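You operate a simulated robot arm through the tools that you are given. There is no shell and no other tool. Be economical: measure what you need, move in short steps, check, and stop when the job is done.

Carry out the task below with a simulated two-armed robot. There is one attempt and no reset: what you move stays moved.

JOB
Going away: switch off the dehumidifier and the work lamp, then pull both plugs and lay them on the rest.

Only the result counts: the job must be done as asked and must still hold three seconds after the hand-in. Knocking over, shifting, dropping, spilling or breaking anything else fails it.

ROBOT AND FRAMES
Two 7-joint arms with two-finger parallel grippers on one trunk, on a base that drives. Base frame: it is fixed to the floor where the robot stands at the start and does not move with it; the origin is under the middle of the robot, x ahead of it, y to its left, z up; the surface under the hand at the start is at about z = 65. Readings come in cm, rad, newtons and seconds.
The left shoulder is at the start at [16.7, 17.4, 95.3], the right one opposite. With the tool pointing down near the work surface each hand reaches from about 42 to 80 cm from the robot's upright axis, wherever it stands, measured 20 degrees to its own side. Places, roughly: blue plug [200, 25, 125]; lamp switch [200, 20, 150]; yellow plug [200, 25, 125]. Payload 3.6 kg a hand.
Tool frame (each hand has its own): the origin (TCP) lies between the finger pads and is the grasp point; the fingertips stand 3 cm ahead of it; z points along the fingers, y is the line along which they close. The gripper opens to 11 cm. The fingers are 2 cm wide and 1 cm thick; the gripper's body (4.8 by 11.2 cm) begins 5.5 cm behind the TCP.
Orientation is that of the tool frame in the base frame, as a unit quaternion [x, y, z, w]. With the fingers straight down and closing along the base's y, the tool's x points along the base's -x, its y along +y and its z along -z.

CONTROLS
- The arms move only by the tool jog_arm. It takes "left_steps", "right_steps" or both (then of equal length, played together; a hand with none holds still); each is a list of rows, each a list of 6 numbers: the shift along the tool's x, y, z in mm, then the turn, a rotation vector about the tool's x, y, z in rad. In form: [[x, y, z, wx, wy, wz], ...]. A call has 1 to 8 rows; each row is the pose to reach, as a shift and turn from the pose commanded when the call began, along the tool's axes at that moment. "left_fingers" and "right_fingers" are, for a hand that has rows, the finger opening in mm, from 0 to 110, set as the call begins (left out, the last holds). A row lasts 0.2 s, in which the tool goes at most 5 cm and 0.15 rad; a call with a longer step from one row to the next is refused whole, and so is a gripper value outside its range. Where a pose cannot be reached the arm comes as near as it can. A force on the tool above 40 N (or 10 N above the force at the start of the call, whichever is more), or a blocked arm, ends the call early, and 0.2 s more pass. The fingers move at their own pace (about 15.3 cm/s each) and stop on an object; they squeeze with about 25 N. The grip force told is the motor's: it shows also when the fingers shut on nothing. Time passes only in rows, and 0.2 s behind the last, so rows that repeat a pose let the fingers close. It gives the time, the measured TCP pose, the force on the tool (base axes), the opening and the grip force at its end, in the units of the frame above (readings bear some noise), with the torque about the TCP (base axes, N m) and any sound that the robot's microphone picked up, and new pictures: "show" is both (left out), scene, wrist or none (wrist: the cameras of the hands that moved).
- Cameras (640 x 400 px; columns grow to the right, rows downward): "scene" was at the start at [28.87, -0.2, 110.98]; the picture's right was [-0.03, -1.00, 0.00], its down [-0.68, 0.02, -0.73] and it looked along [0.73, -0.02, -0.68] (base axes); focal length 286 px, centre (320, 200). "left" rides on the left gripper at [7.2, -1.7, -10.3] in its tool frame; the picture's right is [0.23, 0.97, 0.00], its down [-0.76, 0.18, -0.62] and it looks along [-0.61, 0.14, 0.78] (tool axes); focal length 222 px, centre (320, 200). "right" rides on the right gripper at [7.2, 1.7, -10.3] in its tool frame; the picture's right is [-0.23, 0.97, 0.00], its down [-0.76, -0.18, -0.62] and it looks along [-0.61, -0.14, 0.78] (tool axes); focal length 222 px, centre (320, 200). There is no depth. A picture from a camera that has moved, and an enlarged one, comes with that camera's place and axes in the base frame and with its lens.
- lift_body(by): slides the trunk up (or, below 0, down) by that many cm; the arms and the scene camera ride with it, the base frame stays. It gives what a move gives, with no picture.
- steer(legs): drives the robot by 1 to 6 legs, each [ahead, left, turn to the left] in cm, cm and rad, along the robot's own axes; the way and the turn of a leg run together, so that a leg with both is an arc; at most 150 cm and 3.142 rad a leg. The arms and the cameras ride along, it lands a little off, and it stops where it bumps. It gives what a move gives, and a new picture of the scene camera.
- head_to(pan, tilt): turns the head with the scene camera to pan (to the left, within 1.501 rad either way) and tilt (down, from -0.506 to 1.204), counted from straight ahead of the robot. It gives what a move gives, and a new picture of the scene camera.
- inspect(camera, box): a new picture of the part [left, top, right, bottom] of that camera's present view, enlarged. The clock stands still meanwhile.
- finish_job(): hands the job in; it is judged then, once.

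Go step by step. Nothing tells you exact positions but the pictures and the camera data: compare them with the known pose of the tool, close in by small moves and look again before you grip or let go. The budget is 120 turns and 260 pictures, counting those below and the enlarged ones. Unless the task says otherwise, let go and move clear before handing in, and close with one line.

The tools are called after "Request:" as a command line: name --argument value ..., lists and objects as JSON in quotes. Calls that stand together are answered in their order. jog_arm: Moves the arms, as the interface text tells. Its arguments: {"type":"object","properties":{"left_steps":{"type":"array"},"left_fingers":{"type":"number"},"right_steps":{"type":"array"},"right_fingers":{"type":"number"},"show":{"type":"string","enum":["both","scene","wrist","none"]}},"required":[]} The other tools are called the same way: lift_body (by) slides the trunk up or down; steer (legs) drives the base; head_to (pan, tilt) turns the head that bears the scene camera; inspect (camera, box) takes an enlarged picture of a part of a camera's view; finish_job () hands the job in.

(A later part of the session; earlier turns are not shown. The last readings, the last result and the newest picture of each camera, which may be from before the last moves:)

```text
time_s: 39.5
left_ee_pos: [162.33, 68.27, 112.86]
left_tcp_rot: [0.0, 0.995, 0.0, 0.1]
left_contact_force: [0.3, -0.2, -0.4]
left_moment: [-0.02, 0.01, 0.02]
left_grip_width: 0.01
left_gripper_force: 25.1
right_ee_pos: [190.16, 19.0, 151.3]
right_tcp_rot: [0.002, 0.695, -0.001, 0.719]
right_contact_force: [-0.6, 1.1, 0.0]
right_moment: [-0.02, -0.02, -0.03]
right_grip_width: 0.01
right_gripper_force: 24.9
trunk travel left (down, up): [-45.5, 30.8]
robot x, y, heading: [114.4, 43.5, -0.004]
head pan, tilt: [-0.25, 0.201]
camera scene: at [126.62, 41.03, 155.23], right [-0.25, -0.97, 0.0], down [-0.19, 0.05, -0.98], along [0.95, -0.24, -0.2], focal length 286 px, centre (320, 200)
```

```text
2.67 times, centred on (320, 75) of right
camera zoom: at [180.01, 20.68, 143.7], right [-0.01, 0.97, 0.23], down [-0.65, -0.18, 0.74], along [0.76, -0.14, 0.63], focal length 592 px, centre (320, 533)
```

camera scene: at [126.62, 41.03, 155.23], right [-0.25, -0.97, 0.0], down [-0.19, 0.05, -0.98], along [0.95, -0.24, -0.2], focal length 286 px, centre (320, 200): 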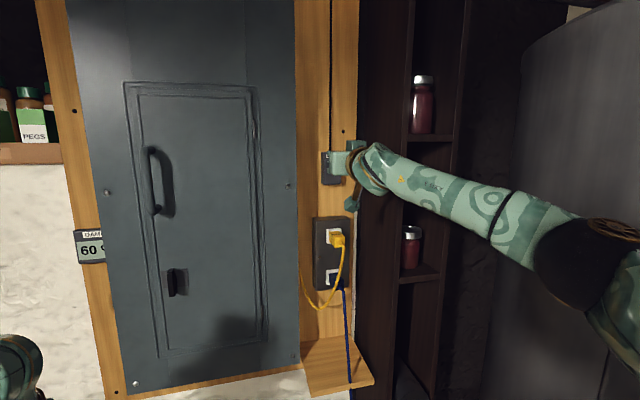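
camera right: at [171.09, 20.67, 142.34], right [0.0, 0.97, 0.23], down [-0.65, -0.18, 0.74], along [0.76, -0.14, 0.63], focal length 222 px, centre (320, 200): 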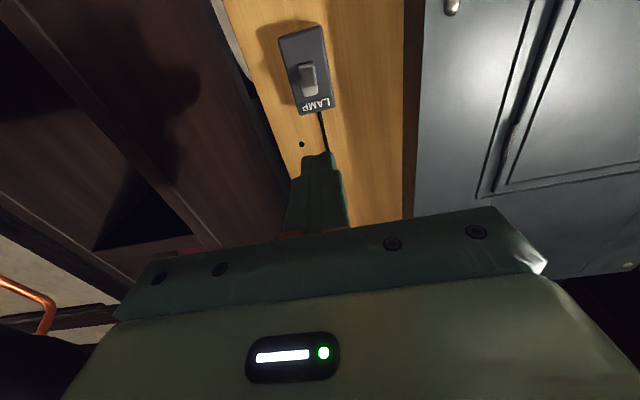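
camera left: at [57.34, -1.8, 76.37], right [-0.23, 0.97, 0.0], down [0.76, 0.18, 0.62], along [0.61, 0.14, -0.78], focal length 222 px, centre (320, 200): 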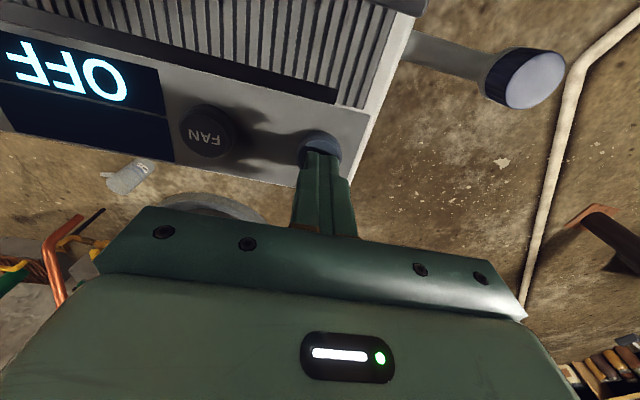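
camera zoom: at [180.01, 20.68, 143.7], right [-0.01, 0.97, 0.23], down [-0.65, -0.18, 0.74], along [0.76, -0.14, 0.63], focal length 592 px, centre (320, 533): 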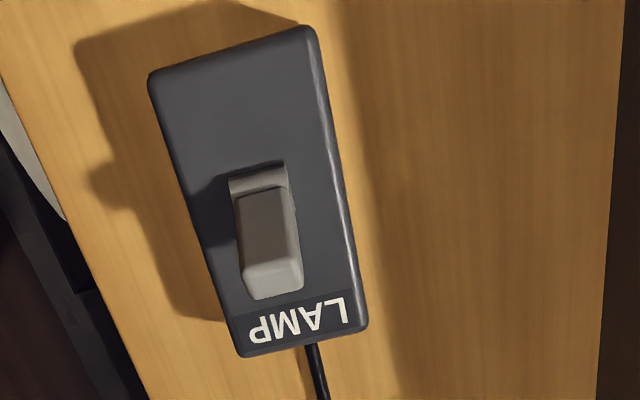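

The fingertips are at x≈193, 1.4 cm above the toggle's tip. I advance about 4.5 cm over it.

Request:
jog_arm --right_steps '[[0, -5, 20, 0, 0, 0], [0, -5, 35, 0, 0, 0], [1, -5, 45, 0, 0, 0], [1, -5, 45, 0, 0, 0]]' --show "wrist"

Request:
inspect --camera "scene" --box '[300, 130, 380, 190]'

```text
time_s: 40.5
left_ee_pos: [162.17, 68.18, 112.81]
left_tcp_rot: [0.0, 0.995, 0.0, 0.101]
left_contact_force: [0.4, -0.2, -0.1]
left_moment: [0.01, 0.01, 0.01]
left_grip_width: 0.0
left_gripper_force: 25.5
right_ee_pos: [194.48, 18.43, 151.44]
right_tcp_rot: [0.001, 0.695, -0.001, 0.719]
right_contact_force: [0.0, -0.4, -0.8]
right_moment: [0.0, 0.0, 0.01]
right_grip_width: 0.01
right_gripper_force: 25.3
trunk travel left (down, up): [-45.5, 30.8]
robot x, y, heading: [114.07, 43.35, -0.006]
head pan, tilt: [-0.25, 0.201]
camera right: at [184.37, 20.11, 143.82], right [-0.01, 0.97, 0.23], down [-0.65, -0.18, 0.74], along [0.76, -0.14, 0.63], focal length 222 px, centre (320, 200)
```

right: 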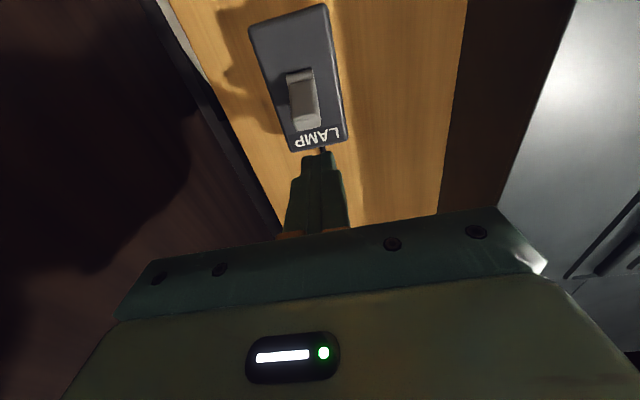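

```text
6.67 times, centred on (340, 160) of scene
camera zoom: at [126.56, 40.95, 155.23], right [-0.25, -0.97, 0.0], down [-0.19, 0.05, -0.98], along [0.95, -0.24, -0.2], focal length 1906 px, centre (187, 467)
```

zoom: 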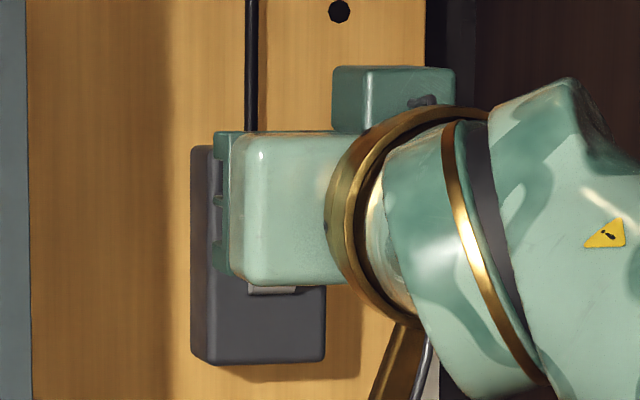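

No contact yet; the tips are just at the toggle's depth. I go 1 cm deeper, then press down.

Request:
jog_arm --right_steps '[[0, 0, 8, 0, 0, 0], [6, 0, 10, 0, 0, 0], [12, 0, 10, 0, 0, 0], [18, 0, 10, 0, 0, 0], [24, 0, 10, 0, 0, 0], [30, 0, 10, 0, 0, 0], [36, 0, 10, 0, 0, 0]]'

```text
time_s: 42.1
left_ee_pos: [161.71, 68.19, 113.18]
left_tcp_rot: [0.001, 0.995, -0.001, 0.103]
left_contact_force: [0.3, -0.4, 0.6]
left_moment: [0.0, 0.0, 0.04]
left_grip_width: 0.02
left_gripper_force: 25.4
right_ee_pos: [194.69, 17.96, 148.1]
right_tcp_rot: [0.003, 0.693, -0.002, 0.721]
right_contact_force: [-31.3, -4.9, 0.0]
right_moment: [-0.46, 0.3, -0.13]
right_grip_width: 0.01
right_gripper_force: 25.6
right hand out of reach, approached as far as the arm can: row 1, 2, 3, 4, 5, 6
trunk travel left (down, up): [-45.5, 30.8]
robot x, y, heading: [113.48, 43.28, 0.002]
head pan, tilt: [-0.25, 0.201]
camera scene: at [125.69, 40.92, 155.29], right [-0.25, -0.97, 0.0], down [-0.19, 0.05, -0.98], along [0.95, -0.24, -0.19], focal length 286 px, centre (320, 200)
camera right: at [184.59, 19.73, 140.43], right [0.0, 0.97, 0.23], down [-0.65, -0.17, 0.74], along [0.76, -0.15, 0.64], focal length 222 px, centre (320, 200)
```

scene: 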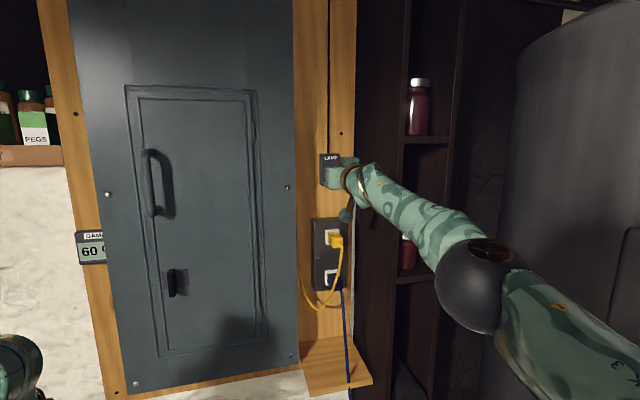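
right: 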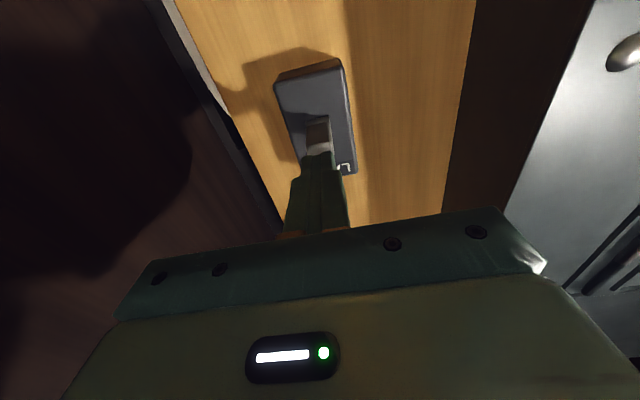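

The fingertips met the toggle's end face (31 N) instead of going over it, and the arm was at its reach limit. I back off, raise, and drive the base closer for slack.

Request:
jog_arm --right_steps '[[0, 0, -20, 0, 0, 0], [-18, 0, -50, 0, 0, 0], [-36, 0, -80, 0, 0, 0], [-36, 0, -80, 0, 0, 0]]' --show "wrist"

Request:
steer --legs '[[7, 0, 0]]'

Request:
inspect --camera "right" --box '[200, 0, 440, 150]'

```text
time_s: 43.1
left_ee_pos: [162.38, 68.22, 112.82]
left_tcp_rot: [0.0, 0.995, -0.001, 0.099]
left_contact_force: [0.3, 0.7, 0.9]
left_moment: [0.0, 0.01, -0.02]
left_grip_width: 0.01
left_gripper_force: 25.3
right_ee_pos: [187.55, 18.37, 151.04]
right_tcp_rot: [0.001, 0.695, 0.0, 0.719]
right_contact_force: [0.6, -0.2, -0.1]
right_moment: [0.0, -0.02, -0.01]
right_grip_width: 0.0
right_gripper_force: 24.3
right hand out of reach, approached as far as the arm can: row 1
trunk travel left (down, up): [-45.5, 30.8]
robot x, y, heading: [113.86, 43.28, -0.001]
head pan, tilt: [-0.25, 0.201]
camera right: at [177.43, 20.14, 143.51], right [0.0, 0.97, 0.23], down [-0.65, -0.18, 0.74], along [0.76, -0.14, 0.63], focal length 222 px, centre (320, 200)
```

right: 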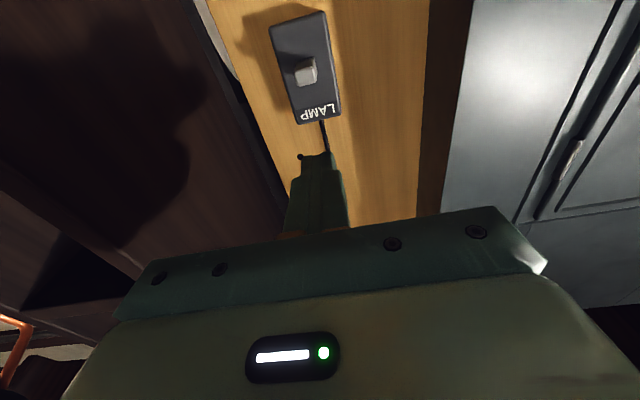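

```text
time_s: 44.1
left_ee_pos: [169.54, 68.23, 112.84]
left_tcp_rot: [0.0, 0.995, 0.0, 0.101]
left_contact_force: [0.3, -0.2, -0.3]
left_moment: [-0.02, 0.04, 0.01]
left_grip_width: 0.02
left_gripper_force: 25.4
right_ee_pos: [194.66, 18.35, 151.02]
right_tcp_rot: [0.001, 0.695, -0.001, 0.719]
right_contact_force: [-0.2, 0.5, 0.3]
right_moment: [-0.01, 0.02, 0.0]
right_grip_width: 0.02
right_gripper_force: 25.2
trunk travel left (down, up): [-45.5, 30.8]
robot x, y, heading: [121.2, 43.29, 0.001]
head pan, tilt: [-0.25, 0.201]
camera scene: at [133.77, 41.0, 155.23], right [-0.25, -0.97, 0.0], down [-0.19, 0.05, -0.98], along [0.95, -0.24, -0.2], focal length 286 px, centre (320, 200)
```

scene: 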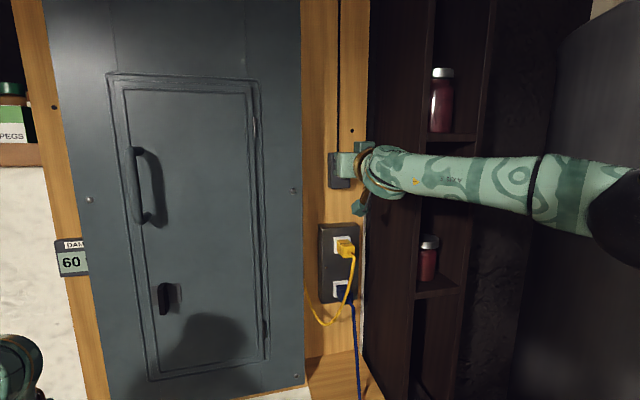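

```text
2.67 times, centred on (320, 75) of right
camera zoom: at [184.53, 20.01, 143.51], right [0.0, 0.97, 0.23], down [-0.65, -0.18, 0.74], along [0.76, -0.14, 0.63], focal length 592 px, centre (320, 533)
```

zoom: 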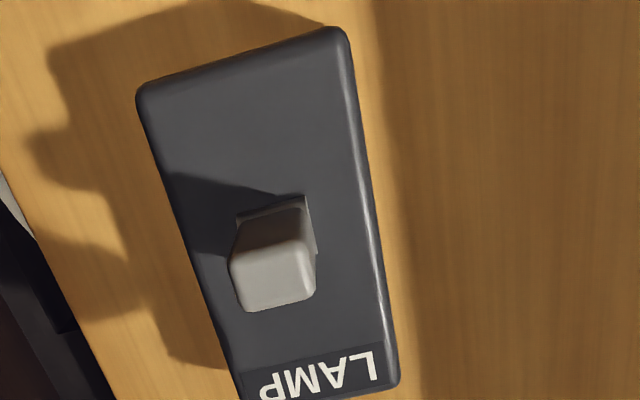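

The toggle looks part-way down now. I check the lamp before pushing again.

Request:
head_to --pan -0.3 --tilt -0.3

```text
time_s: 45.1
left_ee_pos: [169.5, 68.13, 112.83]
left_tcp_rot: [0.0, 0.995, 0.0, 0.1]
left_contact_force: [-0.6, 0.2, -0.3]
left_moment: [0.03, -0.02, -0.01]
left_grip_width: 0.0
left_gripper_force: 24.3
right_ee_pos: [194.55, 18.29, 151.07]
right_tcp_rot: [0.001, 0.694, 0.0, 0.72]
right_contact_force: [0.1, 0.1, 0.1]
right_moment: [-0.01, 0.01, 0.02]
right_grip_width: 0.01
right_gripper_force: 24.7
trunk travel left (down, up): [-45.5, 30.8]
robot x, y, heading: [121.2, 43.3, -0.001]
head pan, tilt: [-0.3, -0.3]
camera scene: at [132.11, 40.98, 159.62], right [-0.3, -0.95, 0.0], down [0.28, -0.09, -0.96], along [0.91, -0.28, 0.3], focal length 286 px, centre (320, 200)
```

scene: 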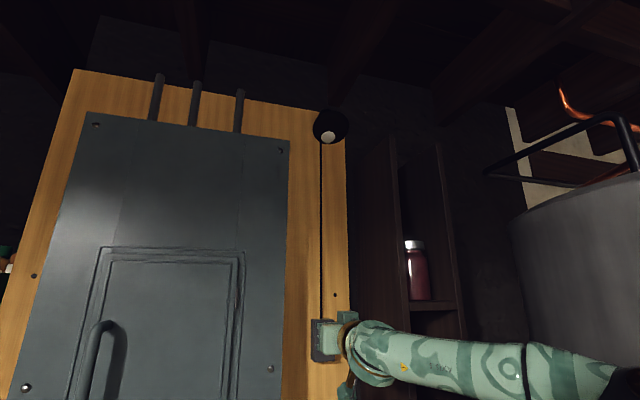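

The lamp is dark now, so the toggle has flipped (it points down toward the wrist camera). I retract, lower the trunk to plug height, and inspect switch and plugs.

Request:
jog_arm --right_steps '[[0, 0, -40, 0, 0, 0], [0, 0, -80, 0, 0, 0], [0, 0, -110, 0, 0, 0], [0, 0, -110, 0, 0, 0]]' --right_fingers 60 --show "none"

Request:
lift_body --by -20

Request:
head_to --pan -0.35 --tilt 0.2

Request:
inspect --camera "right" --box '[160, 0, 480, 200]'

```text
time_s: 46.1
left_ee_pos: [169.5, 68.27, 112.83]
left_tcp_rot: [-0.001, 0.995, 0.0, 0.1]
left_contact_force: [-0.3, 0.6, -0.2]
left_moment: [0.03, -0.04, 0.02]
left_grip_width: 0.0
left_gripper_force: 25.2
right_ee_pos: [187.24, 15.58, 151.96]
right_tcp_rot: [0.002, 0.696, -0.001, 0.718]
right_contact_force: [-0.2, -0.2, -0.1]
right_moment: [-0.01, -0.01, -0.01]
right_grip_width: 5.99
right_gripper_force: 0.1
right hand out of reach, approached as far as the arm can: row 1, 2, 3, 4
trunk travel left (down, up): [-45.5, 30.8]
robot x, y, heading: [121.21, 43.33, -0.003]
head pan, tilt: [-0.3, -0.3]
```

```text
time_s: 48.2
left_ee_pos: [169.01, 69.88, 92.81]
left_tcp_rot: [-0.005, 0.995, -0.005, 0.103]
left_contact_force: [-1.0, -0.5, 0.4]
left_moment: [0.02, 0.01, 0.0]
left_grip_width: 0.0
left_gripper_force: 25.1
right_ee_pos: [191.67, 17.98, 127.37]
right_tcp_rot: [-0.006, 0.726, -0.002, 0.688]
right_contact_force: [0.2, 0.1, -0.6]
right_moment: [-0.01, -0.01, -0.02]
right_grip_width: 5.98
right_gripper_force: 0.1
trunk travel left (down, up): [-25.5, 50.8]
robot x, y, heading: [121.77, 43.3, 0.005]
head pan, tilt: [-0.3, -0.3]
```

```text
time_s: 49.2
left_ee_pos: [168.81, 69.78, 92.75]
left_tcp_rot: [-0.006, 0.995, -0.005, 0.102]
left_contact_force: [0.0, 0.1, 0.1]
left_moment: [-0.01, 0.02, 0.01]
left_grip_width: 0.0
left_gripper_force: 24.9
right_ee_pos: [191.55, 17.96, 127.13]
right_tcp_rot: [-0.007, 0.725, -0.001, 0.688]
right_contact_force: [0.4, 0.0, 0.3]
right_moment: [-0.04, -0.01, -0.03]
right_grip_width: 6.02
right_gripper_force: 0.0
trunk travel left (down, up): [-25.5, 50.8]
robot x, y, heading: [121.24, 43.67, 0.009]
head pan, tilt: [-0.351, 0.201]
camera scene: at [139.7, 42.05, 135.04], right [-0.33, -0.94, 0.01], down [-0.18, 0.05, -0.98], along [0.92, -0.33, -0.19], focal length 286 px, centre (320, 200)
```

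scene: 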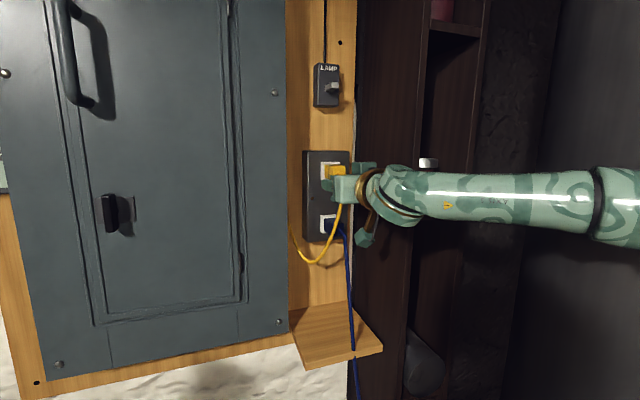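

```text
2.00 times, centred on (320, 100) of right
camera zoom: at [180.94, 19.46, 120.59], right [0.0, 0.98, 0.22], down [-0.58, -0.17, 0.8], along [0.81, -0.13, 0.57], focal length 444 px, centre (320, 400)
```

zoom: 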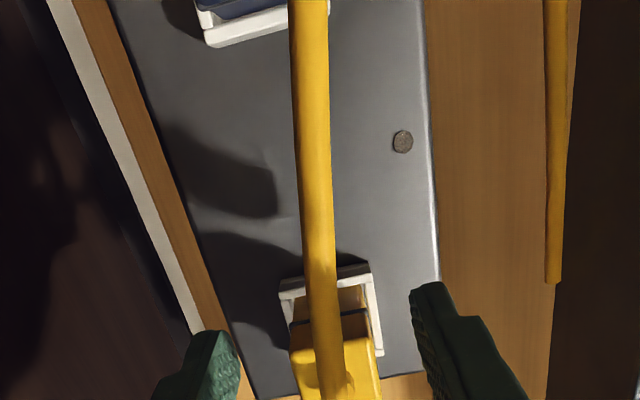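

The lamp toggle is now clearly down. The elbow was swung far out toward the heater with the arm this folded, so I back the base off 9 cm to unfold it.

Request:
steer --legs '[[-9, 0, 0]]'

Request:
inspect --camera "scene" --box '[260, 40, 420, 140]'

Request:
inspect --camera "right" --box '[160, 0, 480, 200]'

Request:
inspect --camera "scene" --box '[260, 130, 420, 380]'

```text
time_s: 50.4
left_ee_pos: [156.45, 71.72, 93.6]
left_tcp_rot: [-0.057, 0.992, 0.003, 0.111]
left_contact_force: [0.1, -0.1, 0.1]
left_moment: [0.02, -0.02, 0.0]
left_grip_width: 0.04
left_gripper_force: 25.4
right_ee_pos: [183.91, 23.06, 128.04]
right_tcp_rot: [-0.051, 0.719, 0.038, 0.692]
right_contact_force: [-0.7, 0.3, 0.0]
right_moment: [-0.02, 0.02, 0.01]
right_grip_width: 5.99
right_gripper_force: 0.1
trunk travel left (down, up): [-25.5, 50.8]
robot x, y, heading: [113.33, 40.79, 0.112]
head pan, tilt: [-0.351, 0.201]
stopped in leg 1: the robot was blocked; the commanded pose is now the measured one
camera scene: at [132.63, 41.12, 134.94], right [-0.24, -0.97, 0.01], down [-0.19, 0.04, -0.98], along [0.95, -0.23, -0.2], focal length 286 px, centre (320, 200)
```

scene: 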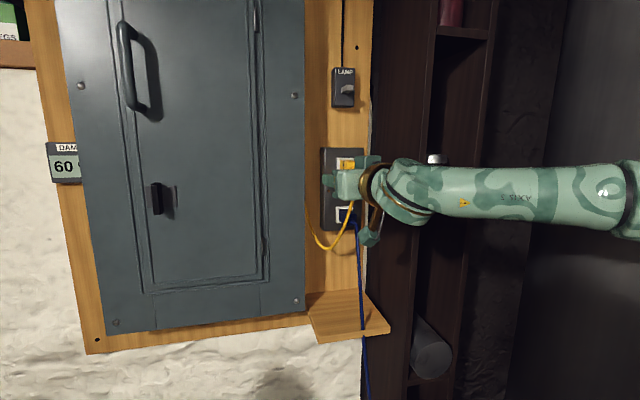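

```text
4.00 times, centred on (340, 90) of scene
camera zoom: at [132.63, 41.12, 134.94], right [-0.24, -0.97, 0.01], down [-0.19, 0.04, -0.98], along [0.95, -0.23, -0.2], focal length 1144 px, centre (240, 640)
```

zoom: 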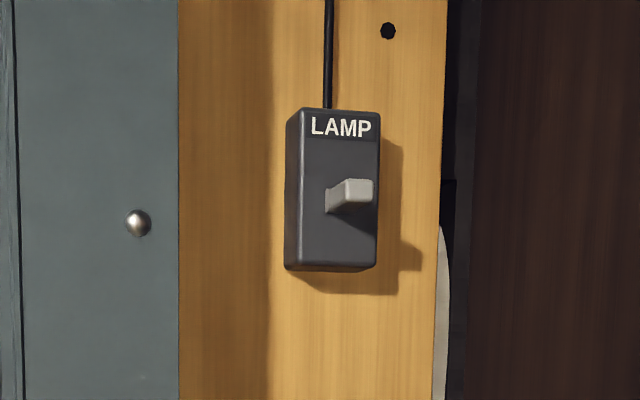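

```text
2.00 times, centred on (320, 100) of right
camera zoom: at [173.22, 23.29, 121.24], right [-0.11, 0.97, 0.21], down [-0.57, -0.24, 0.79], along [0.82, -0.03, 0.58], focal length 444 px, centre (320, 400)
```

zoom: 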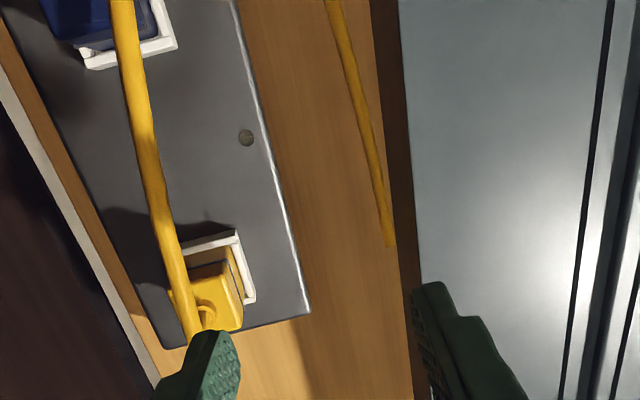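

```text
1.60 times, centred on (340, 255) of scene
camera zoom: at [132.63, 41.12, 134.94], right [-0.24, -0.97, 0.01], down [-0.19, 0.04, -0.98], along [0.95, -0.23, -0.2], focal length 457 px, centre (288, 112)
```

zoom: 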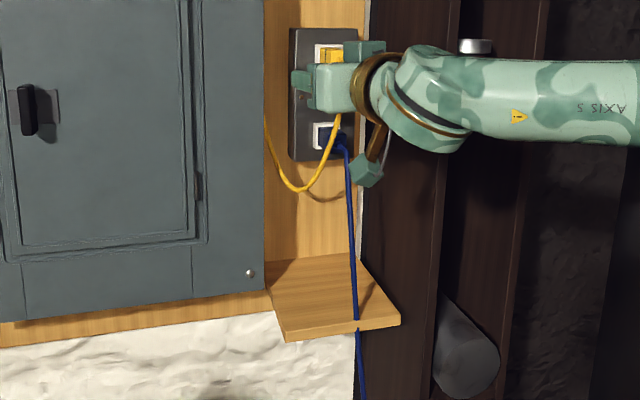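

The base was blocked while backing: the right elbow is probably touching the heater. I look there before moving further.

Request:
head_to --pan -1.3 --tilt 0.35

Request:
head_to --pan -0.9 --tilt 0.9

```text
time_s: 51.7
left_ee_pos: [156.74, 71.69, 93.33]
left_tcp_rot: [-0.054, 0.993, 0.002, 0.109]
left_contact_force: [-0.2, 0.0, 0.9]
left_moment: [-0.02, 0.0, 0.0]
left_grip_width: 0.0
left_gripper_force: 25.2
right_ee_pos: [184.06, 22.73, 127.89]
right_tcp_rot: [-0.049, 0.721, 0.036, 0.691]
right_contact_force: [0.0, 0.2, -0.1]
right_moment: [0.0, -0.02, 0.04]
right_grip_width: 5.99
right_gripper_force: 0.1
trunk travel left (down, up): [-25.5, 50.8]
robot x, y, heading: [113.14, 40.85, 0.106]
head pan, tilt: [-1.3, 0.351]
camera scene: at [127.15, 34.76, 133.58], right [-0.93, -0.37, 0.01], down [-0.13, 0.31, -0.94], along [0.35, -0.88, -0.34], focal length 286 px, centre (320, 200)
```

scene: 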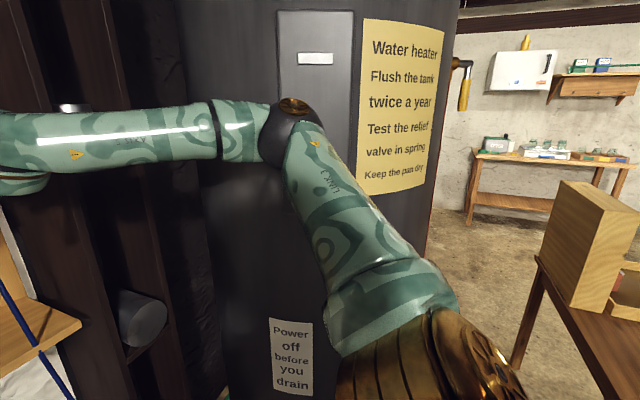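

```text
time_s: 52.6
left_ee_pos: [156.8, 71.8, 93.43]
left_tcp_rot: [-0.054, 0.993, 0.001, 0.109]
left_contact_force: [0.6, -0.6, 0.3]
left_moment: [-0.02, -0.01, 0.01]
left_grip_width: 0.0
left_gripper_force: 24.9
right_ee_pos: [184.24, 22.68, 127.87]
right_tcp_rot: [-0.05, 0.72, 0.037, 0.691]
right_contact_force: [1.2, -0.2, 0.6]
right_moment: [0.0, -0.03, -0.02]
right_grip_width: 5.98
right_gripper_force: 0.1
trunk travel left (down, up): [-25.5, 50.8]
robot x, y, heading: [113.47, 41.11, 0.109]
head pan, tilt: [-0.901, 0.901]
camera scene: at [128.99, 37.98, 128.79], right [-0.71, -0.7, 0.01], down [-0.55, 0.55, -0.63], along [0.43, -0.45, -0.78], focal length 286 px, centre (320, 200)
```

scene: 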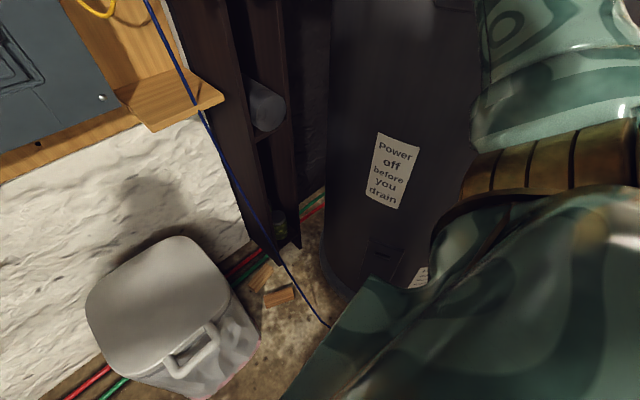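

The elbow rests on the heater's side. I drive left with a small turn back to the right, which takes it off the heater.

Request:
steer --legs '[[0, 6, 0], [-5, 5, -0.107]]'

Request:
head_to --pan -0.4 --tilt 0.2

```text
time_s: 54.2
left_ee_pos: [153.71, 76.52, 93.79]
left_tcp_rot: [0.001, 0.994, 0.0, 0.112]
left_contact_force: [0.3, 0.6, 0.0]
left_moment: [-0.01, 0.0, -0.01]
left_grip_width: 0.0
left_gripper_force: 24.7
right_ee_pos: [175.36, 24.63, 127.93]
right_tcp_rot: [-0.005, 0.72, 0.001, 0.694]
right_contact_force: [-0.6, 0.4, 0.0]
right_moment: [-0.02, -0.04, -0.05]
right_grip_width: 6.03
right_gripper_force: 0.1
trunk travel left (down, up): [-25.5, 50.8]
robot x, y, heading: [107.55, 51.85, -0.003]
head pan, tilt: [-0.901, 0.901]
camera scene: at [122.24, 45.99, 128.79], right [-0.79, -0.62, 0.0], down [-0.48, 0.61, -0.62], along [0.39, -0.49, -0.78], focal length 286 px, centre (320, 200)
```

scene: 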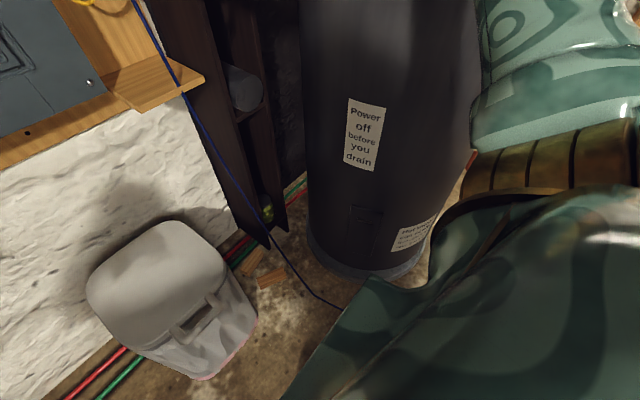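

```text
time_s: 55.3
left_ee_pos: [153.87, 76.57, 93.71]
left_tcp_rot: [0.001, 0.994, 0.0, 0.111]
left_contact_force: [0.3, 0.3, 0.0]
left_moment: [-0.01, -0.02, 0.03]
left_grip_width: 0.02
left_gripper_force: 25.1
right_ee_pos: [175.49, 24.59, 127.83]
right_tcp_rot: [-0.005, 0.721, 0.001, 0.693]
right_contact_force: [0.0, -0.4, 0.6]
right_moment: [-0.01, 0.01, 0.01]
right_grip_width: 6.01
right_gripper_force: 0.2
trunk travel left (down, up): [-25.5, 50.8]
robot x, y, heading: [107.4, 51.82, 0.001]
head pan, tilt: [-0.4, 0.201]
camera scene: at [126.28, 48.18, 134.91], right [-0.39, -0.92, 0.0], down [-0.18, 0.08, -0.98], along [0.9, -0.38, -0.2], focal length 286 px, centre (320, 200)
```

scene: 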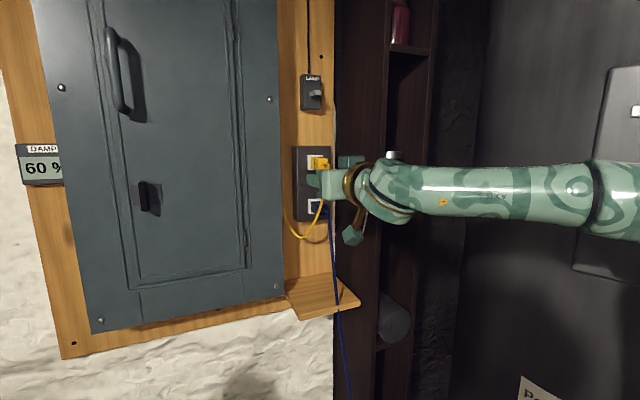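

Clear of the heater and square again. The toggle seems only half way, so I'll press it fully down: raise trunk 14 cm, hand up and across, fingers closed.

Request:
lift_body --by 14

Request:
jog_arm --right_steps '[[-40, -20, 0, 0, 0, 0], [-80, -40, 0, 0, -0.02, 0], [-110, -62, 0, 0, -0.04, 0], [-110, -62, 0, 0, -0.04, 0]]' --right_fingers 0

```text
time_s: 57.0
left_ee_pos: [153.83, 76.63, 107.65]
left_tcp_rot: [0.0, 0.994, 0.001, 0.111]
left_contact_force: [-0.4, -0.3, 0.0]
left_moment: [-0.04, 0.01, 0.05]
left_grip_width: 0.01
left_gripper_force: 25.1
right_ee_pos: [175.57, 24.59, 141.67]
right_tcp_rot: [-0.005, 0.722, 0.001, 0.692]
right_contact_force: [0.1, 0.1, 0.2]
right_moment: [0.0, -0.02, 0.0]
right_grip_width: 5.99
right_gripper_force: 0.0
trunk travel left (down, up): [-39.5, 36.8]
robot x, y, heading: [107.3, 51.65, -0.002]
head pan, tilt: [-0.4, 0.201]
```

```text
time_s: 58.0
left_ee_pos: [153.85, 76.65, 107.73]
left_tcp_rot: [0.001, 0.994, 0.0, 0.11]
left_contact_force: [-0.1, -0.1, -0.4]
left_moment: [0.04, 0.0, -0.03]
left_grip_width: 0.0
left_gripper_force: 25.1
right_ee_pos: [175.91, 18.68, 153.0]
right_tcp_rot: [-0.005, 0.707, 0.001, 0.707]
right_contact_force: [0.7, 0.5, -0.3]
right_moment: [0.03, -0.04, -0.02]
right_grip_width: 0.0
right_gripper_force: 24.3
trunk travel left (down, up): [-39.5, 36.8]
robot x, y, heading: [107.43, 51.53, -0.0]
head pan, tilt: [-0.4, 0.201]
camera scene: at [120.97, 48.22, 149.17], right [-0.39, -0.92, 0.0], down [-0.18, 0.08, -0.98], along [0.9, -0.38, -0.2], focal length 286 px, centre (320, 200)
camera right: at [165.56, 20.14, 145.76], right [-0.01, 0.97, 0.22], down [-0.62, -0.18, 0.76], along [0.78, -0.13, 0.61], focal length 222 px, centre (320, 200)
```

scene: 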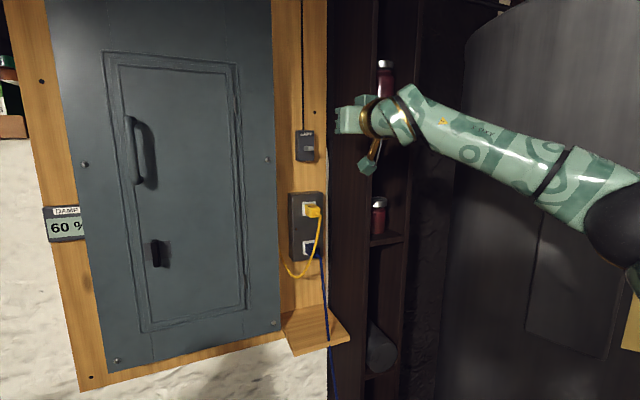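
right: 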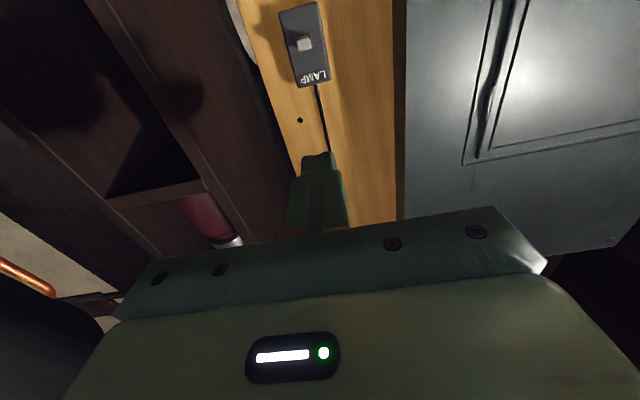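

Request:
inspect --camera "scene" --box '[270, 110, 350, 180]'

Request:
steer --legs '[[14, 0, 0]]'

Request:
inspect --camera "right" --box '[200, 0, 440, 150]'

```text
5.71 times, centred on (310, 145) of scene
camera zoom: at [120.97, 48.22, 149.17], right [-0.39, -0.92, 0.0], down [-0.18, 0.08, -0.98], along [0.9, -0.38, -0.2], focal length 1634 px, centre (377, 514)
```

zoom: 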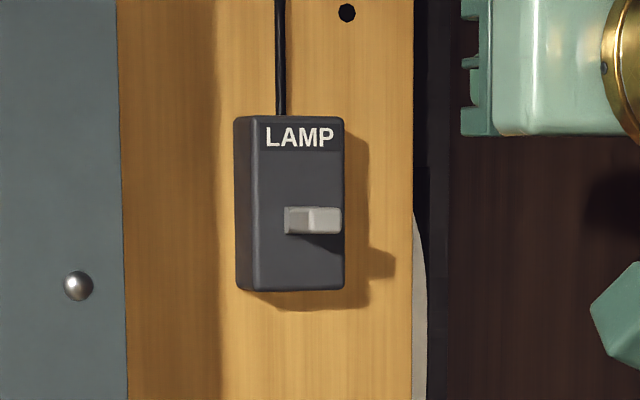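

```text
time_s: 59.3
left_ee_pos: [167.69, 76.88, 107.84]
left_tcp_rot: [0.0, 0.994, 0.0, 0.11]
left_contact_force: [0.4, -0.4, 0.1]
left_moment: [0.0, 0.03, 0.03]
left_grip_width: 0.02
left_gripper_force: 24.7
right_ee_pos: [190.19, 18.86, 152.95]
right_tcp_rot: [-0.007, 0.707, 0.003, 0.707]
right_contact_force: [0.2, 0.0, 0.1]
right_moment: [0.03, 0.0, -0.01]
right_grip_width: 0.02
right_gripper_force: 25.2
trunk travel left (down, up): [-39.5, 36.8]
robot x, y, heading: [121.48, 51.85, 0.005]
head pan, tilt: [-0.4, 0.201]
camera scene: at [135.02, 48.25, 149.17], right [-0.39, -0.92, 0.0], down [-0.18, 0.08, -0.98], along [0.9, -0.38, -0.2], focal length 286 px, centre (320, 200)
```

scene: 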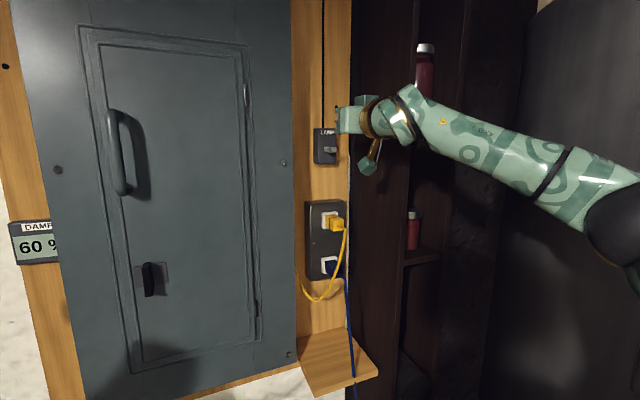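

```text
2.67 times, centred on (320, 75) of right
camera zoom: at [179.72, 20.37, 145.7], right [-0.01, 0.97, 0.22], down [-0.62, -0.18, 0.76], along [0.78, -0.13, 0.61], focal length 592 px, centre (320, 533)
```

zoom: 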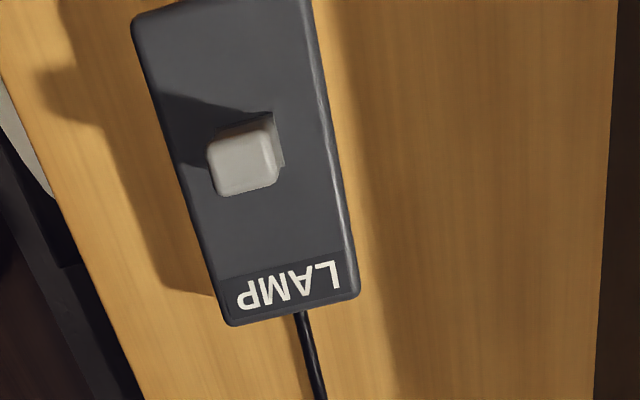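

The toggle stands level (half-way). I move the tips over it to x≈198.5 at z≈151, then press down to about z 145.

Request:
jog_arm --right_steps '[[10, -3, 25, 0, 0, 0], [18, -5, 45, 0, 0, 0], [18, -5, 54, 0, 0, 0], [18, -5, 54, 0, 0, 0]]' --show "wrist"

Request:
inspect --camera "scene" --box '[290, 80, 390, 180]'

```text
time_s: 60.3
left_ee_pos: [167.66, 76.74, 107.76]
left_tcp_rot: [-0.001, 0.994, 0.0, 0.11]
left_contact_force: [-0.7, -0.2, 0.1]
left_moment: [-0.01, 0.02, 0.02]
left_grip_width: 0.0
left_gripper_force: 24.9
right_ee_pos: [195.56, 18.44, 151.07]
right_tcp_rot: [-0.006, 0.707, 0.002, 0.707]
right_contact_force: [0.6, 0.4, 0.3]
right_moment: [-0.03, 0.03, -0.05]
right_grip_width: 0.01
right_gripper_force: 25.3
trunk travel left (down, up): [-39.5, 36.8]
robot x, y, heading: [121.42, 51.82, 0.007]
head pan, tilt: [-0.4, 0.201]
camera right: at [185.07, 20.0, 143.92], right [-0.01, 0.97, 0.22], down [-0.62, -0.18, 0.76], along [0.78, -0.13, 0.61], focal length 222 px, centre (320, 200)
```

right: 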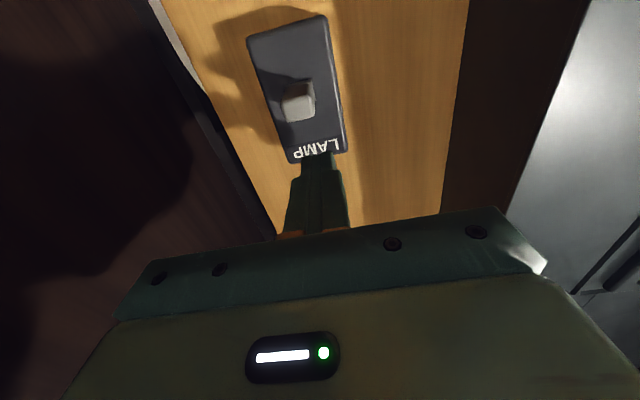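

```text
4.00 times, centred on (340, 130) of scene
camera zoom: at [134.94, 48.24, 149.17], right [-0.39, -0.92, 0.0], down [-0.18, 0.08, -0.98], along [0.9, -0.38, -0.2], focal length 1144 px, centre (240, 480)
```

zoom: 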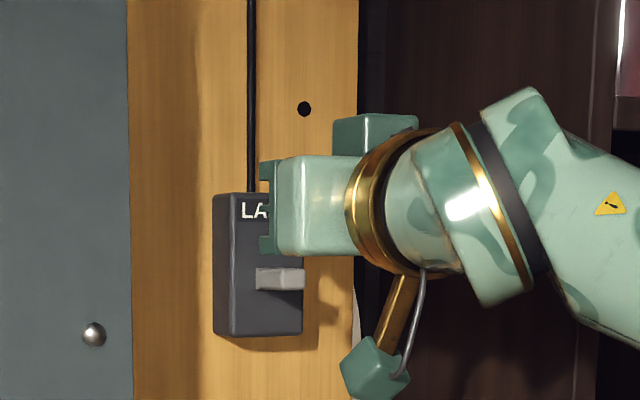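

Positioned above the toggle with no contact. Now I press down in small steps.

Request:
jog_arm --right_steps '[[10, 0, 0, 0, 0, 0], [18, 0, 0, 0, 0, 0], [25, 0, 0, 0, 0, 0], [32, 0, 0, 0, 0, 0], [39, 0, 0, 0, 0, 0], [45, 0, 0, 0, 0, 0], [50, 0, 0, 0, 0, 0]]'

```text
time_s: 61.9
left_ee_pos: [167.39, 76.87, 107.91]
left_tcp_rot: [-0.002, 0.994, 0.0, 0.113]
left_contact_force: [-0.4, -0.2, -0.2]
left_moment: [0.02, 0.0, 0.02]
left_grip_width: 0.0
left_gripper_force: 24.4
right_ee_pos: [194.93, 18.37, 146.44]
right_tcp_rot: [-0.006, 0.706, 0.002, 0.708]
right_contact_force: [-11.0, -0.8, 9.1]
right_moment: [-0.08, -0.45, -0.05]
right_grip_width: 0.02
right_gripper_force: 24.9
trunk travel left (down, up): [-39.5, 36.8]
robot x, y, heading: [121.47, 51.81, 0.003]
head pan, tilt: [-0.4, 0.201]
camera scene: at [134.5, 48.33, 149.24], right [-0.39, -0.92, 0.0], down [-0.18, 0.08, -0.98], along [0.9, -0.38, -0.2], focal length 286 px, centre (320, 200)
camera right: at [184.52, 19.98, 139.2], right [-0.01, 0.97, 0.22], down [-0.62, -0.18, 0.76], along [0.78, -0.13, 0.61], focal length 222 px, centre (320, 200)
```

scene: 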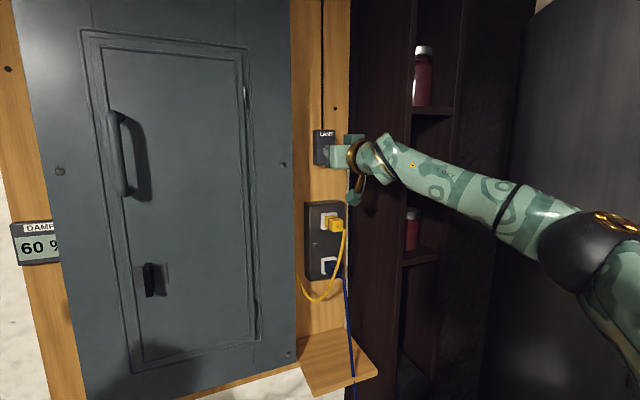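
right: 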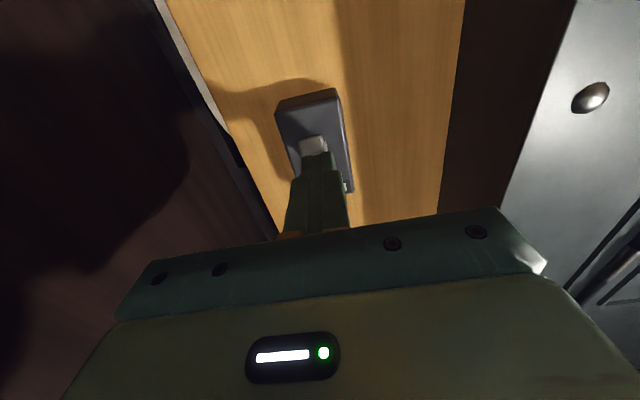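

It pressed with about 14 N. I back straight out and look at the toggle.

Request:
jog_arm --right_steps '[[0, 0, -25, 0, 0, 0], [-40, 0, -50, 0, 0, 0], [-60, 0, -60, 0, 0, 0], [-60, 0, -60, 0, 0, 0]]' --show "none"

Request:
inspect --camera "scene" --box '[290, 100, 370, 180]'

Request:
inspect --camera "right" --box '[200, 0, 440, 150]'

```text
time_s: 62.9
left_ee_pos: [167.64, 76.75, 107.77]
left_tcp_rot: [0.0, 0.994, 0.0, 0.111]
left_contact_force: [0.8, 0.7, -0.6]
left_moment: [0.0, -0.02, -0.01]
left_grip_width: 0.0
left_gripper_force: 25.2
right_ee_pos: [189.5, 18.33, 152.26]
right_tcp_rot: [-0.007, 0.707, 0.003, 0.707]
right_contact_force: [-0.2, 0.4, 0.3]
right_moment: [0.02, -0.01, -0.02]
right_grip_width: 0.01
right_gripper_force: 24.9
trunk travel left (down, up): [-39.5, 36.8]
robot x, y, heading: [120.94, 51.83, -0.0]
head pan, tilt: [-0.4, 0.201]
```

```text
5.00 times, centred on (330, 140) of scene
camera zoom: at [134.88, 48.26, 149.18], right [-0.39, -0.92, 0.0], down [-0.18, 0.08, -0.98], along [0.9, -0.38, -0.2], focal length 1429 px, centre (270, 500)
```

zoom: 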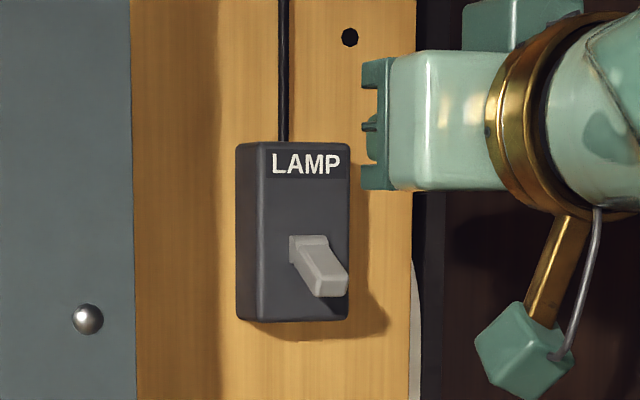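

```text
2.67 times, centred on (320, 75) of right
camera zoom: at [179.13, 19.85, 145.02], right [-0.01, 0.97, 0.22], down [-0.62, -0.18, 0.76], along [0.78, -0.13, 0.61], focal length 592 px, centre (320, 533)
```

zoom: 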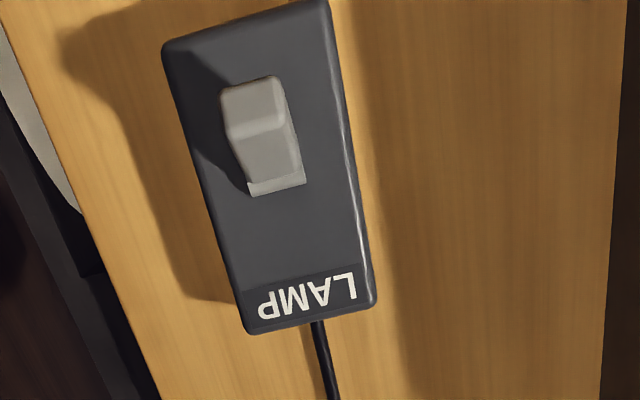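

The toggle is now fully down. Next I back off 9 cm, lower the trunk 21 cm to plug height with the fingers opened.

Request:
steer --legs '[[-9, 0, 0]]'

Request:
lift_body --by -21

Request:
jog_arm --right_steps '[[0, 0, 0, 0, 0, 0], [0, 0, 0, 0, 0, 0]]' --right_fingers 60

Request:
inspect --camera "right" --box '[200, 0, 440, 150]'

Request:
inspect --camera "scene" --box '[270, 120, 370, 220]'

```text
time_s: 64.0
left_ee_pos: [158.38, 76.76, 107.81]
left_tcp_rot: [0.0, 0.994, -0.001, 0.112]
left_contact_force: [1.1, 0.3, 0.4]
left_moment: [-0.01, -0.02, 0.0]
left_grip_width: 0.0
left_gripper_force: 24.7
right_ee_pos: [180.3, 18.26, 152.3]
right_tcp_rot: [-0.007, 0.707, 0.002, 0.708]
right_contact_force: [0.3, 0.5, 0.8]
right_moment: [0.01, 0.05, 0.01]
right_grip_width: 0.0
right_gripper_force: 25.7
trunk travel left (down, up): [-39.5, 36.8]
robot x, y, heading: [112.31, 51.83, 0.001]
head pan, tilt: [-0.4, 0.201]
camera scene: at [125.66, 48.23, 149.19], right [-0.39, -0.92, 0.0], down [-0.18, 0.08, -0.98], along [0.9, -0.38, -0.2], focal length 286 px, centre (320, 200)
```

scene: 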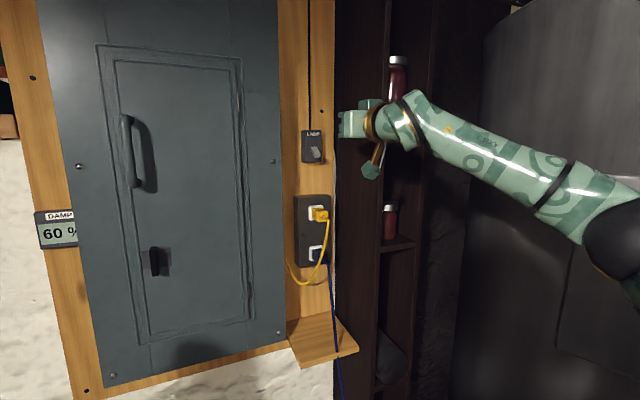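

```text
time_s: 66.2
left_ee_pos: [158.48, 76.81, 86.8]
left_tcp_rot: [-0.001, 0.994, 0.0, 0.111]
left_contact_force: [-0.1, 0.2, -0.9]
left_moment: [0.0, -0.01, 0.0]
left_grip_width: 0.02
left_gripper_force: 24.8
right_ee_pos: [180.4, 18.18, 131.17]
right_tcp_rot: [-0.006, 0.707, 0.004, 0.707]
right_contact_force: [-0.5, 0.1, 0.3]
right_moment: [0.01, 0.0, -0.01]
right_grip_width: 0.0
right_gripper_force: 24.9
trunk travel left (down, up): [-18.5, 57.8]
robot x, y, heading: [111.91, 51.64, 0.003]
head pan, tilt: [-0.4, 0.201]
```

```text
time_s: 66.8
left_ee_pos: [158.48, 76.79, 86.74]
left_tcp_rot: [-0.001, 0.994, 0.001, 0.11]
left_contact_force: [-0.4, 0.9, 0.5]
left_moment: [0.03, 0.0, 0.01]
left_grip_width: 0.01
left_gripper_force: 24.2
right_ee_pos: [180.54, 18.31, 131.1]
right_tcp_rot: [-0.006, 0.707, 0.002, 0.707]
right_contact_force: [0.1, 0.4, 0.6]
right_moment: [0.01, 0.0, 0.04]
right_grip_width: 6.01
right_gripper_force: 0.1
trunk travel left (down, up): [-18.5, 57.8]
robot x, y, heading: [112.08, 51.59, 0.004]
head pan, tilt: [-0.4, 0.201]
camera scene: at [134.77, 48.24, 127.64], right [-0.39, -0.92, 0.0], down [-0.18, 0.08, -0.98], along [0.9, -0.38, -0.2], focal length 286 px, centre (320, 200)
camera right: at [170.07, 19.79, 123.97], right [-0.01, 0.97, 0.22], down [-0.62, -0.18, 0.76], along [0.78, -0.13, 0.61], focal length 222 px, centre (320, 200)
```

scene: 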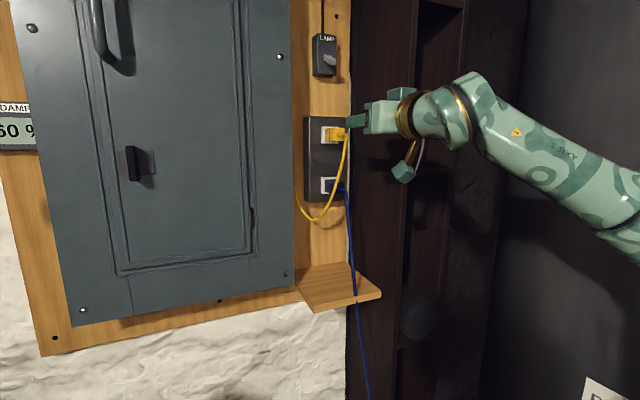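
right: 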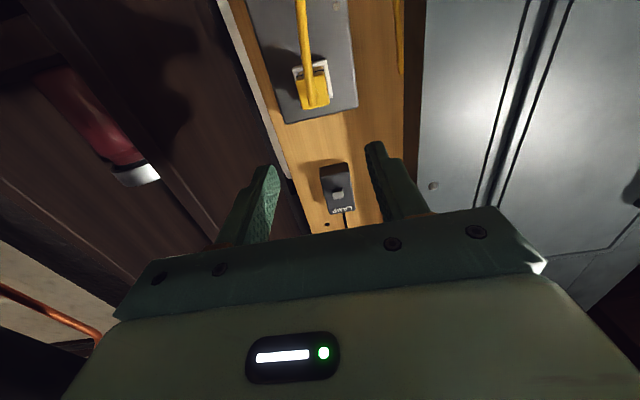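

```text
2.67 times, centred on (320, 75) of right
camera zoom: at [170.07, 19.79, 123.97], right [-0.01, 0.97, 0.22], down [-0.62, -0.18, 0.76], along [0.78, -0.13, 0.61], focal length 592 px, centre (320, 533)
```

zoom: 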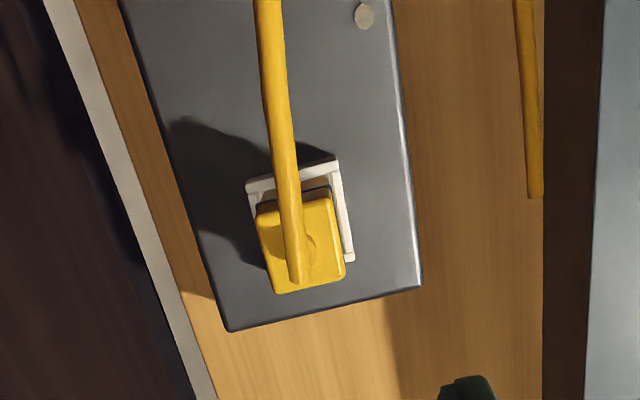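

```text
4.00 times, centred on (320, 170) of scene
camera zoom: at [134.77, 48.24, 127.64], right [-0.39, -0.92, 0.0], down [-0.18, 0.08, -0.98], along [0.9, -0.38, -0.2], focal length 1144 px, centre (320, 320)
```

zoom: 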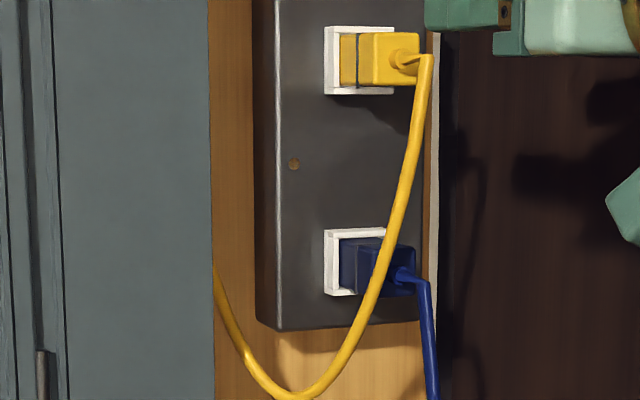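

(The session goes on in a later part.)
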